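You operate a simulated robot arm through the tools that you are given. There is no shell and no other tool. Be economical: measure what you need, move in short steps, check, and stop when the job is done.

Carry out the task below with a simulated robot arm. There is one attempt and no reset: what you move stays moved.

TASK
Stand the bottle that says "tonic" from the surface of the pine cupboard with the teal panel beside the jar with the pink lid. It goes on the side that lies toward x -0.7, y +0.7 (a direction in the base frame), with about 3 cm between them.
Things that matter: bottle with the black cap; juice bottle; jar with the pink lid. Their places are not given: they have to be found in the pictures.

It is judged by the outcome, as a careful person would: the job done as asked, and still so three seconds after it is handed in. It fails if anything else is knocked over, pushed out of place, dropped, spilled or broken.

THE ROBOT
A 7-joint arm with a two-finger parallel gripper, fixed in place. Base frame: the origin is at the foot of the arm, x ahead of it, y to its left, z up; the work surface is at about z = 860. Lengths are in mm, angles in degrees, forces in N, time in s.
With the tool pointing down near the work surface it reaches from about 240 to 680 mm from the base axis. Its first joint turns from -66.0 to 66.0 degrees. Payload 2.4 kg.
Tool frame: the origin (TCP) lies between the finger pads and is the grasp point; the fingertips stand 30 mm ahead of it; z points along the fingers, y is the line along which they close. The gripper opens to 94 mm. The fingers are 28 mm wide and 10 mm thick; the gripper's body (50 by 96 mm) begins 55 mm behind the TCP.
Orientation is that of the tool frame in the base frame, as a unit quaternion [x, y, z, w]. With the fingers straight down and closing along the base's y, the tool's x points along the base's -x, its y along +y and its z along -z.

THE INTERFACE
- The arm moves only by the tool nudge_tool. Its argument "series" is a list of rows, each a list of 7 numbers: the shift along the tool's x, y, z in mm, then the turn, a rotation vector about the tool's x, y, z in degrees, then the finger opening in mm, from 0 to 94. In form: [[x, y, z, ax, ay, az, gripper], ...]. A call has 1 to 8 rows; each row shifts and turns the commanded pose from where the row before left it, along the tool's axes as they then stand. A row lasts 0.2 s, in which the tool goes at most 50 mm and 8.6 degrees; a call with a longer step from one row to the next is refused whole, and so is a gripper value outside its range. A pose out of reach is approached as far as the arm can. The call stops where the force on the tool passes 40 N (or 10 N more than at its start, if that is more) or the arm is blocked; 0.2 s more then pass. The fingers move at their own pace (about 153 mm/s each) and stop on an object; they squeeze with about 38 N. The grip force told is the motor's: it shows also when the fingers shut on nothing. Time passes only in rows, and 0.2 s behind the last, so rows that do not move let the fingers close. It gives the time, the measured TCP pose, the force on the tool (base axes), the opening and the grip force at its end, in the units of the frame above (readings bear some noise), and new pictures: "show" is both (left out), scene, wrist or none.
- Cameras (640 x 400 px; columns grow to the right, rows downward): "scene" is fixed at [59.2, 506.1, 1445.1]; the picture's right is [-0.40, -0.92, 0.00], its down [-0.51, 0.22, -0.83] and it looks along [0.76, -0.33, -0.55] (base axes); focal length 351 px, centre (320, 200). "wrist" rides on the gripper at [-37, 0, -58] in the tool frame; the picture's right is [0.00, -1.00, 0.00], its down [0.97, 0.00, -0.24] and it looks along [0.24, 0.00, 0.97] (tool axes); focal length 218 px, centre (320, 200).
- point_at(camera, pixels): for up to 12 pixels [column, row] of the newest picture of that camera ("zoom" is the newest enlarged one), the place [x, y, z] in the base frame of the surface seen there, good to about 3 mm. No time passes.
- zoom(camera, box): a new picture of the part [left, top, right, bottom] of that camera's present view, enlarged. No time passes.
- close_job(): hands the job in; it is judged then, once.

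Work in short steps. Measure before you move; look again where a grasp or a placing could have gone wrong, and mend it. You have 60 turns and 120 pictures in all, the two below and enlarged ones among them. Open the gripper and draw the arm clear of the work before you hand the job in, unless the task says otherwise; then end with one line.

The tools are called after "Call:" as a command line: name --pt "numbers of a row" for each row, then --argument value for the rest, lists and objects as JSON in quotes. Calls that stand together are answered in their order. nudge_tool: Moves the arm, as the interface text tells. Its arguments: {"type":"object","properties":{"series":{"type":"array","items":{"type":"array","items":{"type":"number"}}},"show":{"type":"string","enum":["both","scene","wrist","none"]}},"required":["series"]} The other tools are called the same way: point_at (camera, pixels) gives the place of the surface under pixels of a picture; zoom (camera, box) takes an enlarged picture of a part of a camera's view; close_job () hands the job in.

At the start:

```text
time: 0.0
tool_pos: [334.1, 269.6, 1204.4]
tcp_rot: [-0.001, 1.0, 0.0, 0.0]
contact_force: [-0.3, -0.3, 0.9]
grip_width: 94.2
gripper_force: 0.0
```

scene: 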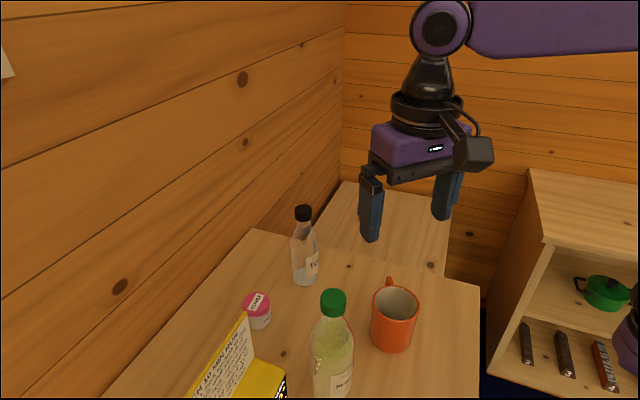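
wrist: 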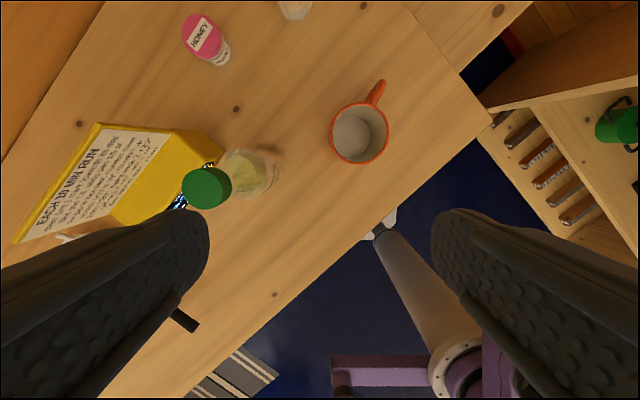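

I see a black-capped bottle near (305,250), a green-capped one near (332,345), and the pink-lid jar at (257,310). I'll zoom to read the labels.

Call:
zoom --camera "scene" --box '[180, 190, 440, 400]'

Call:
zoom --camera "wrist" --box '[0, 0, 440, 260]'

Call:
point_at --camera "scene" --pixels '[[303, 211], [305, 240], [304, 283], [312, 264], [257, 298], [260, 326], [333, 300], [332, 345], [390, 200], [390, 285], [270, 285], [560, 210]]'

```text
1.90 times, centred on (310, 295) of scene
```

zoom: 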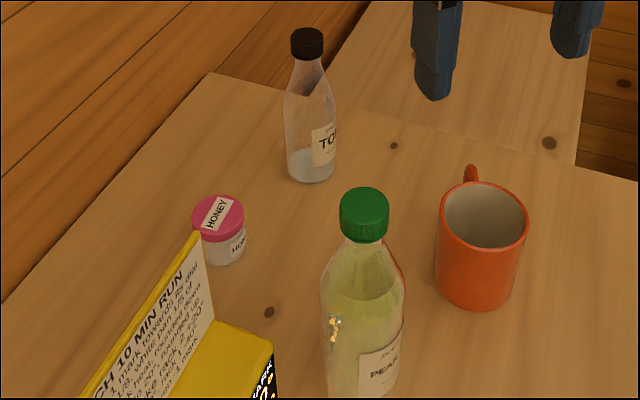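

```text
1.45 times, centred on (220, 130) of wrist
```

zoom: 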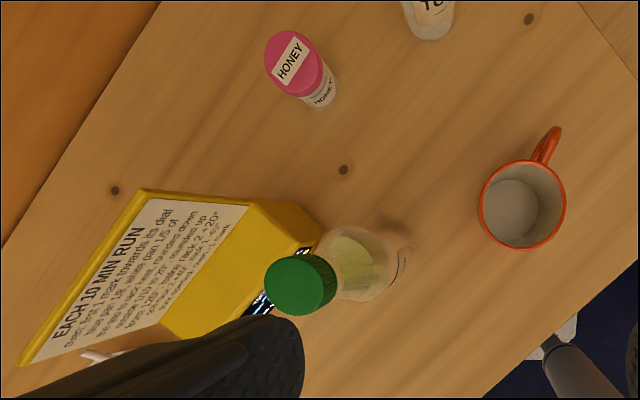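

```text
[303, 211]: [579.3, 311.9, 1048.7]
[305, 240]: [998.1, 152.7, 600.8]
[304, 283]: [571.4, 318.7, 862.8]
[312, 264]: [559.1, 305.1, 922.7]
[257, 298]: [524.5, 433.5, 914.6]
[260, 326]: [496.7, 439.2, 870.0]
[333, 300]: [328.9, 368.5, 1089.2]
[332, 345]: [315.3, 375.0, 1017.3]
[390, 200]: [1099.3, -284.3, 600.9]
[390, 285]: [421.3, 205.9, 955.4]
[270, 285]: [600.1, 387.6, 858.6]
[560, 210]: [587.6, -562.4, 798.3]
```

The black-cap bottle reads "TO…" and the green one "PEA…". I'll measure the jar, cap, bottle base, the yellow box and the wall more closely, and enlarge the label.

Call:
point_at --camera "wrist" --pixels '[[183, 32], [222, 22], [200, 45], [201, 16], [216, 65], [229, 57], [95, 124], [20, 240], [215, 150], [60, 90], [100, 5], [150, 80]]'

Call:
zoom --camera "scene" --box '[230, 195, 350, 345]'

Call:
point_at --camera "scene" --pixels '[[303, 207], [297, 214], [310, 214], [303, 218], [293, 278], [305, 287], [317, 280], [257, 293], [244, 303], [270, 303], [257, 312], [262, 329]]'

```text
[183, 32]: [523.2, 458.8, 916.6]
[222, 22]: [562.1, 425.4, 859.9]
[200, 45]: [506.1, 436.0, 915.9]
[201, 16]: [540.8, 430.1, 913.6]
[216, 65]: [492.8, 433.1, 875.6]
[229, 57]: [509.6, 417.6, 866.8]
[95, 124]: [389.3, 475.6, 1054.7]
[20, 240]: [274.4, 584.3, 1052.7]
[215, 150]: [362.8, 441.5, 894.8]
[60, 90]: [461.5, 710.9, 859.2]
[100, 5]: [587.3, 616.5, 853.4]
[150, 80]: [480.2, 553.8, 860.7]
```

```text
2.67 times, centred on (290, 270) of scene
```

zoom: 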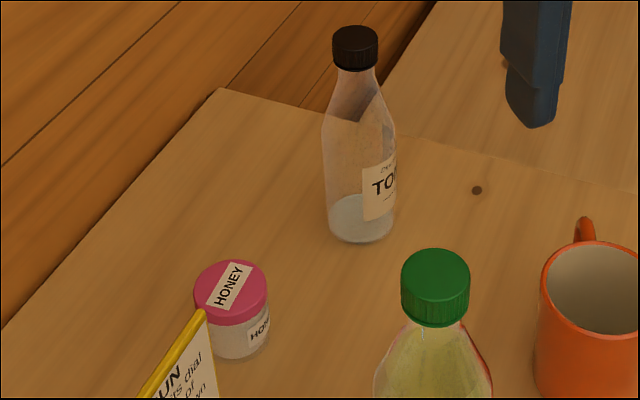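

```text
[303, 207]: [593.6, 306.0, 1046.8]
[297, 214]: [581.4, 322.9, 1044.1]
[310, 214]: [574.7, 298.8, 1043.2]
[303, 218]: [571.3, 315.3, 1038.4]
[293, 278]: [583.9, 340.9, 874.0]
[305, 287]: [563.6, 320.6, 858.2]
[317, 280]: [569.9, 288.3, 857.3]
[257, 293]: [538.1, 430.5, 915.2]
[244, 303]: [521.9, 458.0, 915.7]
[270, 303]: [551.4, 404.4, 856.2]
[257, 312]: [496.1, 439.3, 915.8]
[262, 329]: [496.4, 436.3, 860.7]
```

Bottle centre is about (578,312), cap top about 1048; jar centre about (518,433), radius about 23. I move the arm out for a downward look at the bottle, jar, and the space beside the box.

Call:
nudge_tool --pt "-36 22 0 0 0 0 94" --pt "-36 22 0 0 0 0 94" --pt "-36 22 0 0 0 0 94" --pt "-36 22 0 0 0 0 94" --pt "0 0 0 0 0 0 94"

```text
time: 1.2
tool_pos: [479.3, 356.0, 1204.6]
tcp_rot: [0.0, 1.0, 0.001, 0.0]
contact_force: [0.7, 0.4, 0.6]
grip_width: 93.6
gripper_force: 0.1
```

scene: 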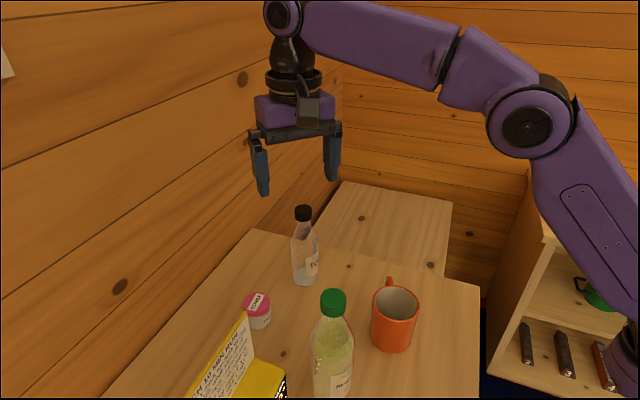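
wrist: 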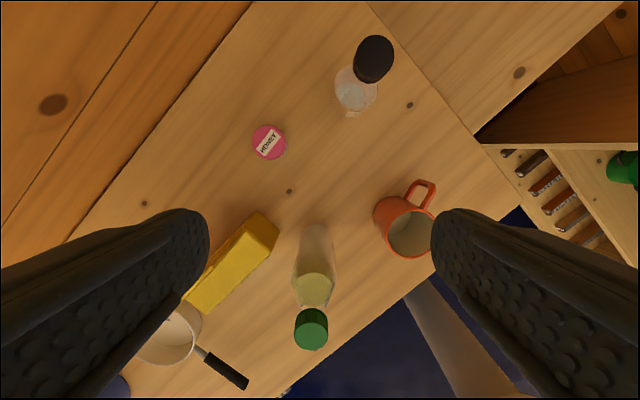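

Now I have a good overhead view: cap (374,58), jar (269,142), box corner (260,215). I measure those and the edges.

Call:
point_at --camera "wrist" --pixels '[[374, 52], [354, 55], [393, 55], [374, 80], [269, 142], [252, 140], [286, 142], [269, 160], [269, 125], [260, 213], [279, 232], [235, 235]]'

Call:
point_at --camera "wrist" --pixels '[[215, 180], [195, 200], [100, 205], [145, 140], [70, 240], [335, 90], [378, 95], [355, 112], [372, 37], [220, 160], [240, 190], [225, 215]]'

Call:
zoom --camera "wrist" --box '[180, 20, 420, 260]'

```text
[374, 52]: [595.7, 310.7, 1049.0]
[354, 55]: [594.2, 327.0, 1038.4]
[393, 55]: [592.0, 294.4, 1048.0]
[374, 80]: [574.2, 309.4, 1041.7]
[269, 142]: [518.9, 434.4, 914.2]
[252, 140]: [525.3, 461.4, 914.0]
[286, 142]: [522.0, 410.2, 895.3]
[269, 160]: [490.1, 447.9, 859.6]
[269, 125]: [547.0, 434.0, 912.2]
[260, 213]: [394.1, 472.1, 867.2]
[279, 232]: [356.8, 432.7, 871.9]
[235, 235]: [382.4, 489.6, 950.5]
```

```text
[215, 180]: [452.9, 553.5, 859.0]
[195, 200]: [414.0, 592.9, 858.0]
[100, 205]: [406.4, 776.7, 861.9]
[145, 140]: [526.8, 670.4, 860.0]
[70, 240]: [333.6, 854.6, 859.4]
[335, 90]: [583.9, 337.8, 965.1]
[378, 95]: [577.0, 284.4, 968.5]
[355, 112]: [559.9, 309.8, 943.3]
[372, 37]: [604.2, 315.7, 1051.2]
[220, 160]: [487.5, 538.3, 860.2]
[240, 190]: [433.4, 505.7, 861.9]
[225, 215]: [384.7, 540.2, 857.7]
```

```text
1.67 times, centred on (300, 140) of wrist
```

zoom: 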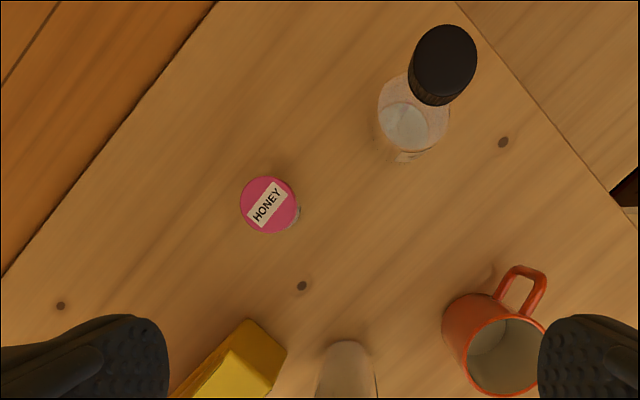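

Cap centre is about (587,310.5), top 1050, radius 16; jar centre (520,435), radius about 25; bottle radius about 27. Target centre is about (463,493), clear of the box corner at (394,472). I move above the cap.

Call:
nudge_tool --pt "-36 -15 0 0 0 0 94" --pt "-36 -15 10 0 0 0 94" --pt "-35.7 -15.5 24 0 0 0 94" --pt "0 0 20 0 0 0 94" --pt "0 0 0 0 0 0 94"

```text
time: 2.4
tool_pos: [563.9, 299.5, 1142.8]
tcp_rot: [0.001, 1.0, 0.001, 0.0]
contact_force: [0.0, -0.5, -0.4]
grip_width: 94.0
gripper_force: 0.0
out of reach, approached as far as the arm can: row 2, 3
```

scene: 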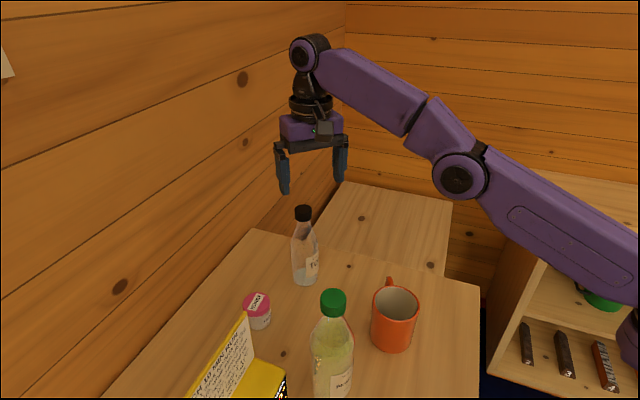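
wrist: 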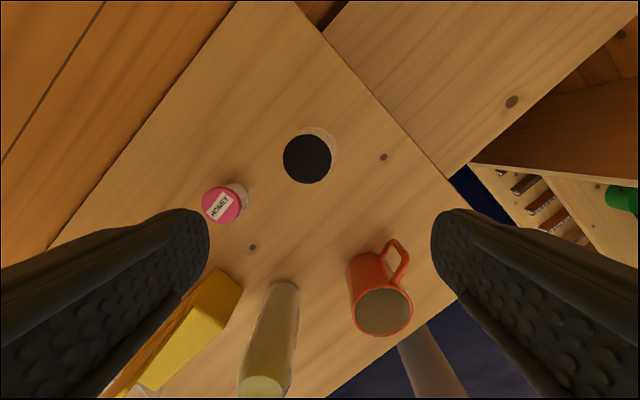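

The straight-down reach ends at about 638 mm at this height, so I'll yaw the tool to face outward radially (27.9°) and tilt it 20° outward. That gives reach for both the pick and the place.

Call:
nudge_tool --pt "0 0 0 0 0 -7 94" --pt "0 0 0 0 0 -7 94" --pt "0 0 0 0 0 -7 94" --pt "0 0 0 0 0 -6.9 94" --pt "0 0 0 0 -7 0 94" --pt "0 0 0 0 -7 0 94" --pt "0 0 0 0 -6 0 94" --pt "0 0 0 0 0 0 94"

```text
time: 4.2
tool_pos: [563.1, 299.1, 1142.2]
tcp_rot: [-0.237, 0.956, 0.041, 0.17]
contact_force: [0.5, -1.0, 1.2]
grip_width: 94.1
gripper_force: 0.2
```

scene: 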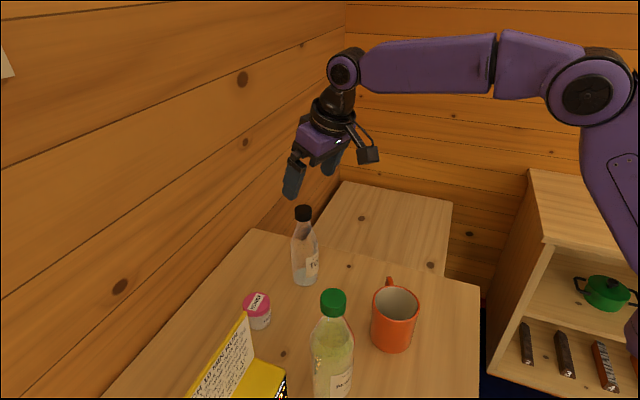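
wrist: 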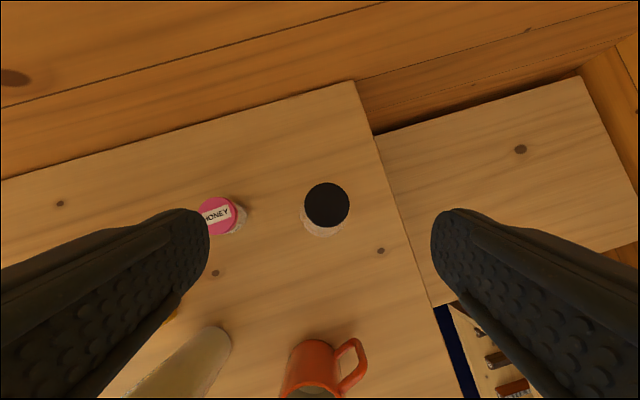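

The commanded pose held, and the cap now sits at (327,205) in the wrist view. I re-measure it before descending.

Call:
point_at --camera "wrist" --pixels '[[327, 205], [306, 205], [348, 205], [327, 184], [327, 224], [316, 190], [338, 190]]'

Call:
zoom --camera "wrist" --box '[280, 160, 380, 260]'

```text
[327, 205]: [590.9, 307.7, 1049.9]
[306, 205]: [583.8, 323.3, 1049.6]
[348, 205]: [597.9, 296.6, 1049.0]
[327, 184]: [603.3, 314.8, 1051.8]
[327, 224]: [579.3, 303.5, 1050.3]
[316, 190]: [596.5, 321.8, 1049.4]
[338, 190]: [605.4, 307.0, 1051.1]
```

```text
4.00 times, centred on (330, 210) of wrist
```

zoom: 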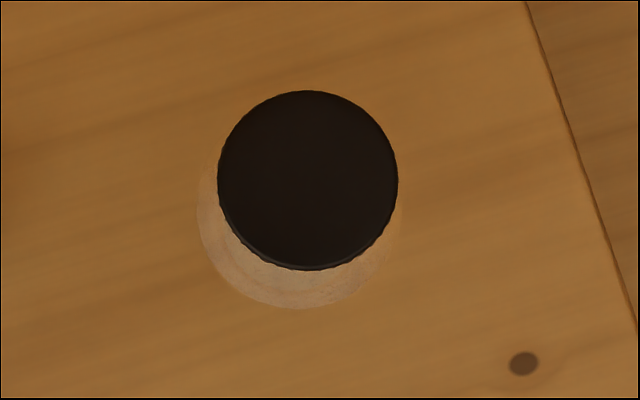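

Cap centre is about (591,309.5), top 1050. I align sideways, then slide along the tilted tool axis to TCP z ≈ 1034.

Call:
nudge_tool --pt "9.3 -3.9 0 0 0 0 80" --pt "0 0 40 0 0 0 80" --pt "0 0 40 0 0 0 80" --pt "0 0 31.8 0 0 0 80" --pt "0 0 0 0 0 0 80"

```text
time: 5.4
tool_pos: [592.5, 309.1, 1034.9]
tcp_rot: [-0.237, 0.956, 0.042, 0.169]
contact_force: [-0.7, 0.3, 0.3]
grip_width: 79.7
gripper_force: 0.0
```

scene: 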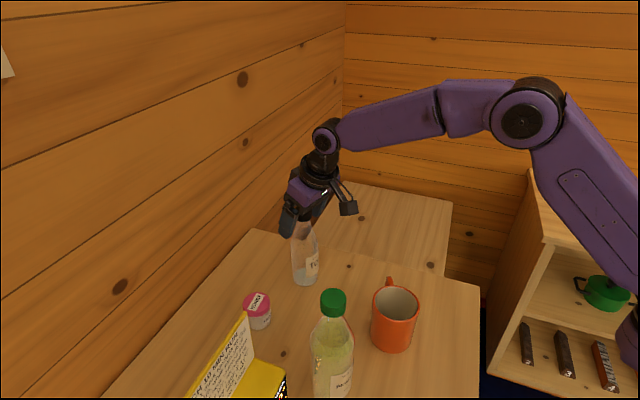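
wrist: 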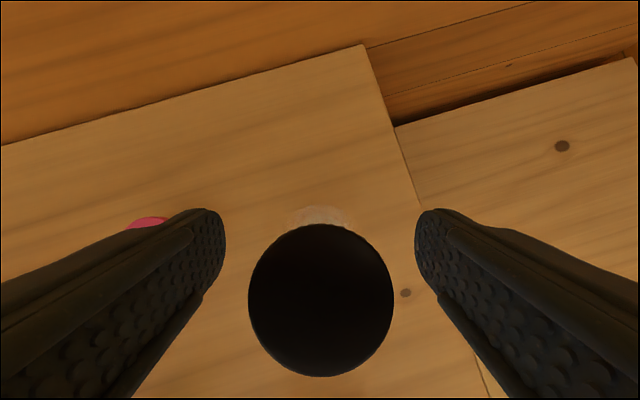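

The cap sits centred between the fingers (column 320). I close the gripper.

Call:
nudge_tool --pt "0 0 0 0 0 0 50" --pt "0 0 0 0 0 0 36" --pt "0 0 0 0 0 0 20" --pt "0 0 0 0 0 0 10" --pt "0 0 0 0 0 0 10" --show "wrist"

```text
time: 6.6
tool_pos: [591.8, 308.6, 1034.2]
tcp_rot: [-0.237, 0.956, 0.042, 0.169]
contact_force: [0.6, 0.2, 0.3]
grip_width: 34.2
gripper_force: 37.8
```

wrist: 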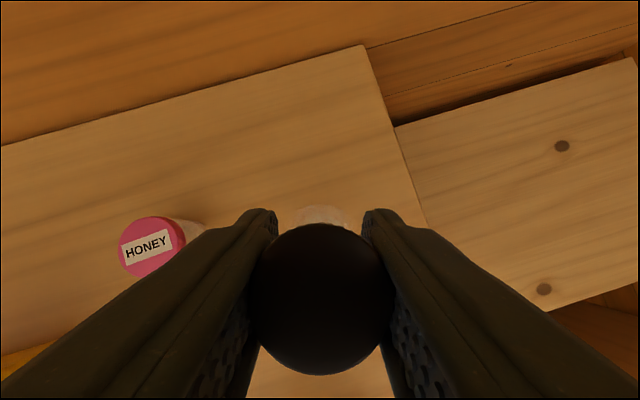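

Grip holds at 34 mm and 38 N. I lift straight up 110 mm.

Call:
nudge_tool --pt "-3.4 0 -9.4 0 0 0 10" --pt "-8.6 0 -23.5 0 0 0 10" --pt "-8.6 0 -23.5 0 0 0 10" --pt "-8.6 0 -23.5 0 0 0 10" --pt "-8.4 0 -23.5 0 0 0 10" --pt "0 0 0 0 0 0 10"

```text
time: 8.0
tool_pos: [591.5, 310.2, 1146.0]
tcp_rot: [-0.238, 0.956, 0.042, 0.169]
contact_force: [-0.6, 0.4, -0.8]
grip_width: 34.2
gripper_force: 38.4
```

scene: 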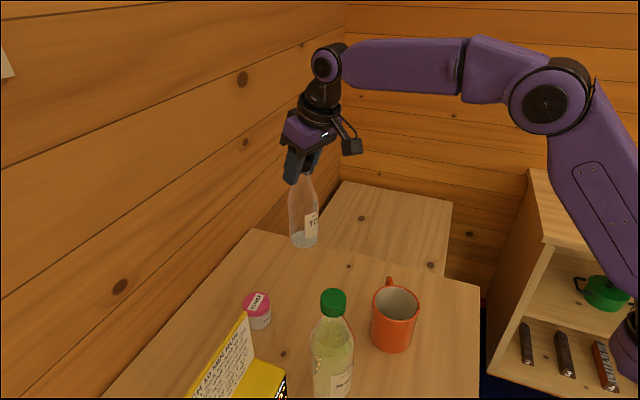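
wrist: 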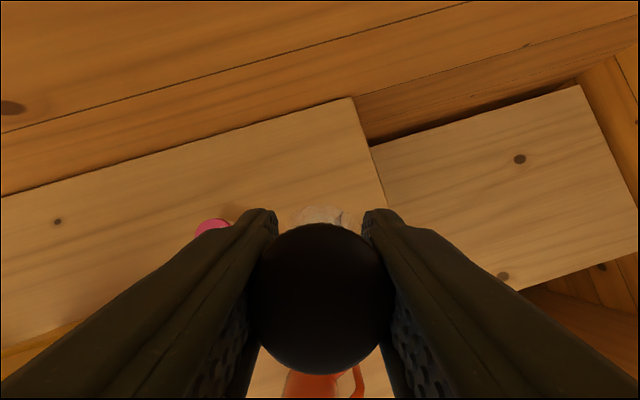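

The bottle is up, with its base at about 972, clear of the jar lid (916). I swing it about the base axis by 19.2°, keeping it upright, to above the target.

Call:
nudge_tool --pt "0 32.1 0 -0.938 0 -2.578 10" --pt "0 32.1 0 -0.938 0 -2.578 10" --pt "0 32.1 0 -0.938 0 -2.578 10" --pt "0 32.1 0 -0.938 0 -2.578 10" --pt "0 32.1 0 -0.938 0 -2.578 10" --pt "0 32.1 0 -0.938 0 -2.578 10" --pt "0 32.1 0 -0.938 0 -2.578 10" --pt "0 0 0 0 0 0 10"

```text
time: 9.8
tool_pos: [459.6, 491.1, 1145.0]
tcp_rot: [-0.394, 0.902, 0.069, 0.16]
contact_force: [-0.3, -0.6, -1.8]
grip_width: 34.2
gripper_force: 38.1
```

scene: 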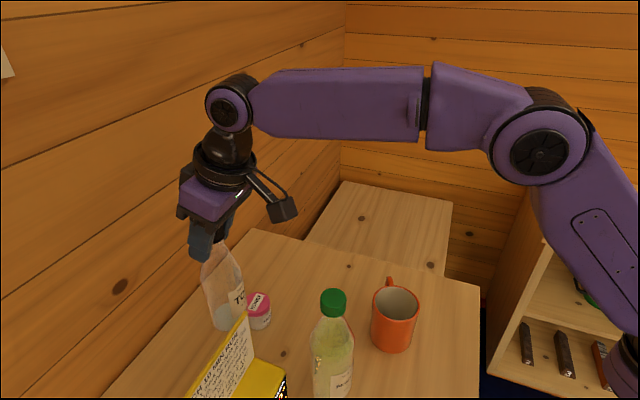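
wrist: 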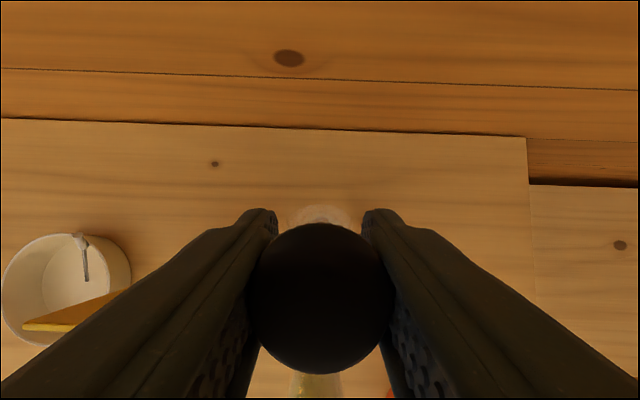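

I verify the label, and measure the bottle's cap and the surroundings at the target.

Call:
zoom --camera "scene" --box '[160, 210, 300, 400]'

Call:
point_at --camera "wrist" --pixels '[[130, 270], [90, 235], [80, 300], [65, 325], [320, 300], [318, 380]]'

Call:
point_at --camera "scene" --pixels '[[203, 285], [243, 280], [217, 325], [238, 326], [245, 318], [258, 300]]'

```text
2.11 times, centred on (230, 305) of scene
```

zoom: 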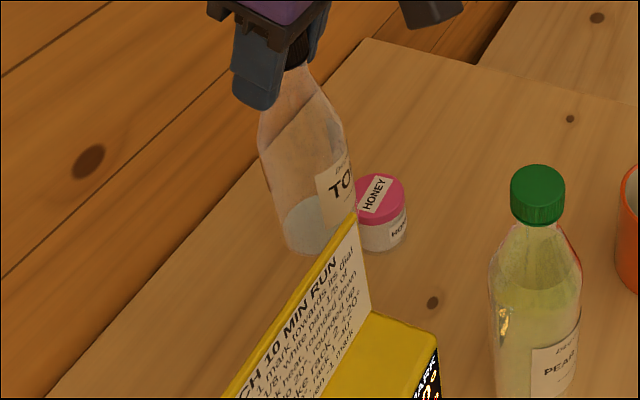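

```text
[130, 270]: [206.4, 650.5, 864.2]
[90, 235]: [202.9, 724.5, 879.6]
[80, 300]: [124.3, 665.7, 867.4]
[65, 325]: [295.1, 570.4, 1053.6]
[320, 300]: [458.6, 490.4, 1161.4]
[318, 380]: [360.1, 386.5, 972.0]
```

```text
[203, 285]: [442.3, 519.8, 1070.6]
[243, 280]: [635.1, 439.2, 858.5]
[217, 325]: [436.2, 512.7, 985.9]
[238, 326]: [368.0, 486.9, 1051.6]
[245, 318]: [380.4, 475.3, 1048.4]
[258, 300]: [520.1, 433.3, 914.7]
```

The position is good and the path is clear (panel end at about (385,475)). I correct by 3 mm radially and lower 100 mm, leaving about 10 mm.

Call:
nudge_tool --pt "-2.8 -0.4 1 0 0 0 10" --pt "8.55 0 23.5 0 0 0 10" --pt "8.55 0 23.5 0 0 0 10" --pt "8.55 0 23.5 0 0 0 10" --pt "8.55 0 23.5 0 0 0 10" --pt "0 0 0 0 0 0 10"

```text
time: 11.2
tool_pos: [461.7, 492.2, 1044.2]
tcp_rot: [-0.393, 0.903, 0.07, 0.159]
contact_force: [0.6, -0.7, -1.5]
grip_width: 34.1
gripper_force: 37.7
```

scene: 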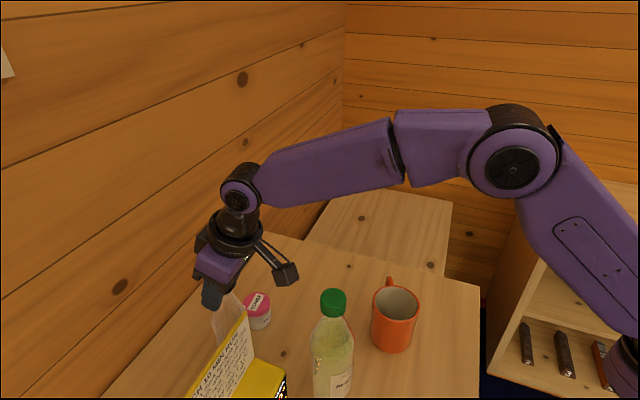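
wrist: 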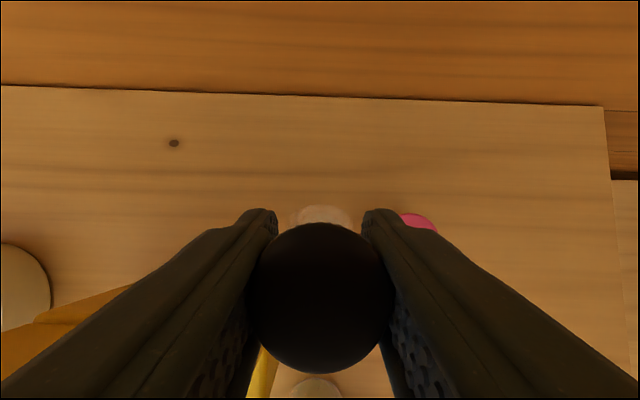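

Lowered without contact. I go down slowly about 10 mm in small steps and watch the force.

Call:
nudge_tool --pt "1.7 0 4.7 0 0 0 10" --pt "0.85 0 2.35 0 0 0 10" --pt "0.6 0 1.6 0 0 0 10" --pt "0 0 0 0 0 0 10" --show "none"

```text
time: 12.2
tool_pos: [462.3, 491.1, 1036.0]
tcp_rot: [-0.393, 0.903, 0.069, 0.159]
contact_force: [0.3, 0.8, -2.7]
grip_width: 34.4
gripper_force: 38.6
```

Call:
nudge_tool --pt "0.35 0 0.94 0 0 0 10" --pt "0.35 0 0.94 0 0 0 10" --pt "0 0 0 0 0 0 10" --show "none"

```text
time: 13.0
tool_pos: [462.4, 491.8, 1035.0]
tcp_rot: [-0.394, 0.903, 0.07, 0.16]
contact_force: [-1.1, -2.9, 10.5]
grip_width: 34.0
gripper_force: 38.1
```

An upward force of 10.5 N shows the base is on the table. I release, opening in stages.

Call:
nudge_tool --pt "0 0 0 0 0 0 36" --pt "0 0 0 0 0 0 42" --pt "0 0 0 0 0 0 55" --pt "0 0 0 0 0 0 66" --pt "0 0 0 0 0 0 66"

```text
time: 14.2
tool_pos: [462.1, 492.2, 1033.5]
tcp_rot: [-0.393, 0.903, 0.068, 0.16]
contact_force: [-0.9, 0.8, -1.7]
grip_width: 66.2
gripper_force: 0.2
```

scene: 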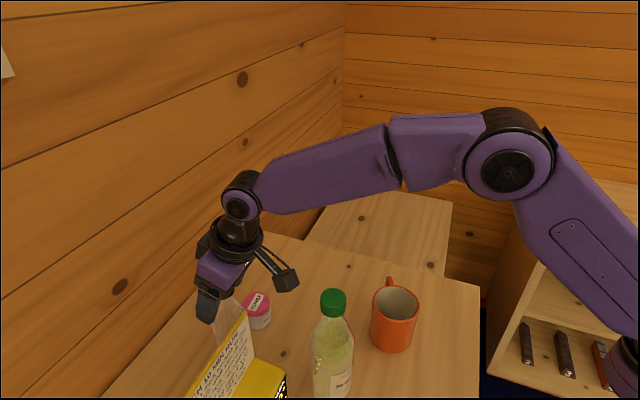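
wrist: 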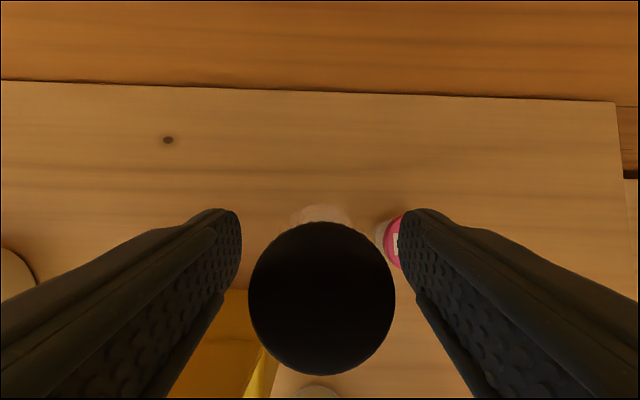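

The bottle stands free between the open fingers. I withdraw along the tool axis and look.

Call:
nudge_tool --pt "0 0 -20 0 0 0 66" --pt "0 0 -35 0 0 0 66" --pt "0 0 -45 0 0 0 66" --pt "0 0 -45 0 0 0 66" --pt "0 0 -30 0 0 0 66" --pt "0 0 0 0 0 0 66"

```text
time: 15.6
tool_pos: [420.7, 449.2, 1198.2]
tcp_rot: [-0.394, 0.903, 0.069, 0.159]
contact_force: [-0.5, 1.0, -0.3]
grip_width: 65.9
gripper_force: 0.0
```

scene: 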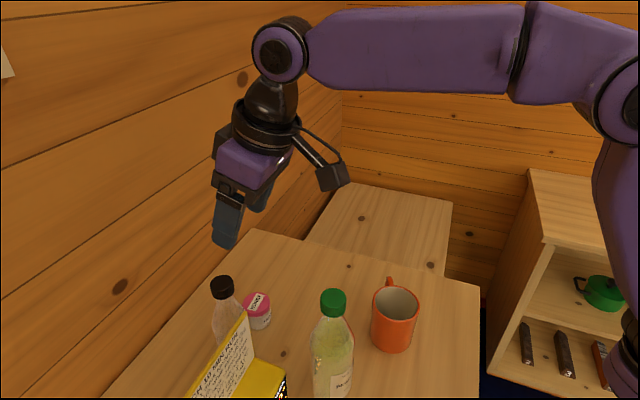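
wrist: 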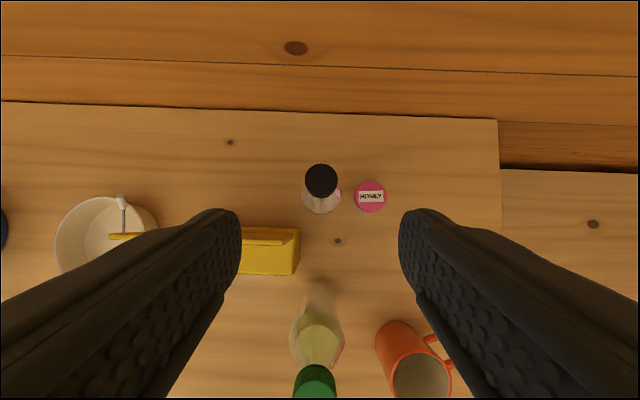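

I zoom in and measure the gap between the bottle (320,195) and the jar (370,196).

Call:
zoom --camera "wrist" --box '[280, 145, 410, 235]'

Call:
point_at --camera "zoom" --pixels '[[108, 270], [115, 240], [200, 350], [280, 285], [285, 250], [200, 175], [130, 165], [275, 165], [370, 250], [525, 250], [445, 180], [445, 320]]'

```text
4.44 times, centred on (345, 190) of wrist
```

zoom: 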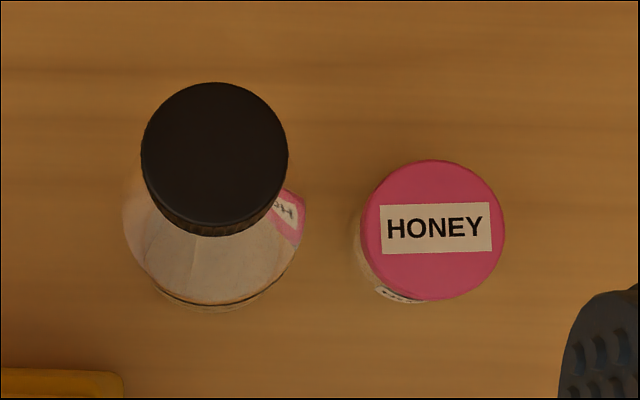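

```text
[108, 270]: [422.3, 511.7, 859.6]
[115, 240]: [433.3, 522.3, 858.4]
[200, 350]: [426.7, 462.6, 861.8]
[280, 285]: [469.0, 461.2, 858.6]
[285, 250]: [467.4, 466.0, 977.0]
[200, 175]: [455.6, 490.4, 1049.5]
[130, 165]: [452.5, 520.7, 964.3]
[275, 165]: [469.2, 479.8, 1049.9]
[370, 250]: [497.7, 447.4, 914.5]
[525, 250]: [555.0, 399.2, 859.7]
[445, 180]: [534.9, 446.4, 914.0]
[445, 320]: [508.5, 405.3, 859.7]
```

Call:
point_at --camera "zoom" --pixels '[[432, 230], [364, 230], [500, 230], [432, 164], [432, 296], [213, 152], [146, 152], [282, 152], [213, 90], [128, 220], [290, 262], [260, 292]]'

```text
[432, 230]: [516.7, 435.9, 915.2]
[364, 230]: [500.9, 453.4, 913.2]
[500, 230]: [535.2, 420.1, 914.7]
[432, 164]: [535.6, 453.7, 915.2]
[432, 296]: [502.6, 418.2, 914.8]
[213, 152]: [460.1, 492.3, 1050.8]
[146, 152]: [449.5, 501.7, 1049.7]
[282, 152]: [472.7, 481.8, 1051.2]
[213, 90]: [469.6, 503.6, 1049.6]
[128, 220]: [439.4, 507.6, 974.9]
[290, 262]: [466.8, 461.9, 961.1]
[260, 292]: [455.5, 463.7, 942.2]
```

The bottle stands upright at (461,492) and the jar is unmoved at (518,436). The centres are 80 mm apart along (-0.71,+0.70), so the gap is about 29 mm; the arm is clear and the gripper open, so I hand it in.

Call:
close_job

```text
The job is handed in.
```

I stood the tonic bottle upright beside the pink-lidded jar, on its x −0.7, y +0.7 side, with a gap of about 29 mm. I saw nothing else disturbed. I could only read "TO" on its label, but it has the black cap and the other bottle reads "PEA…".
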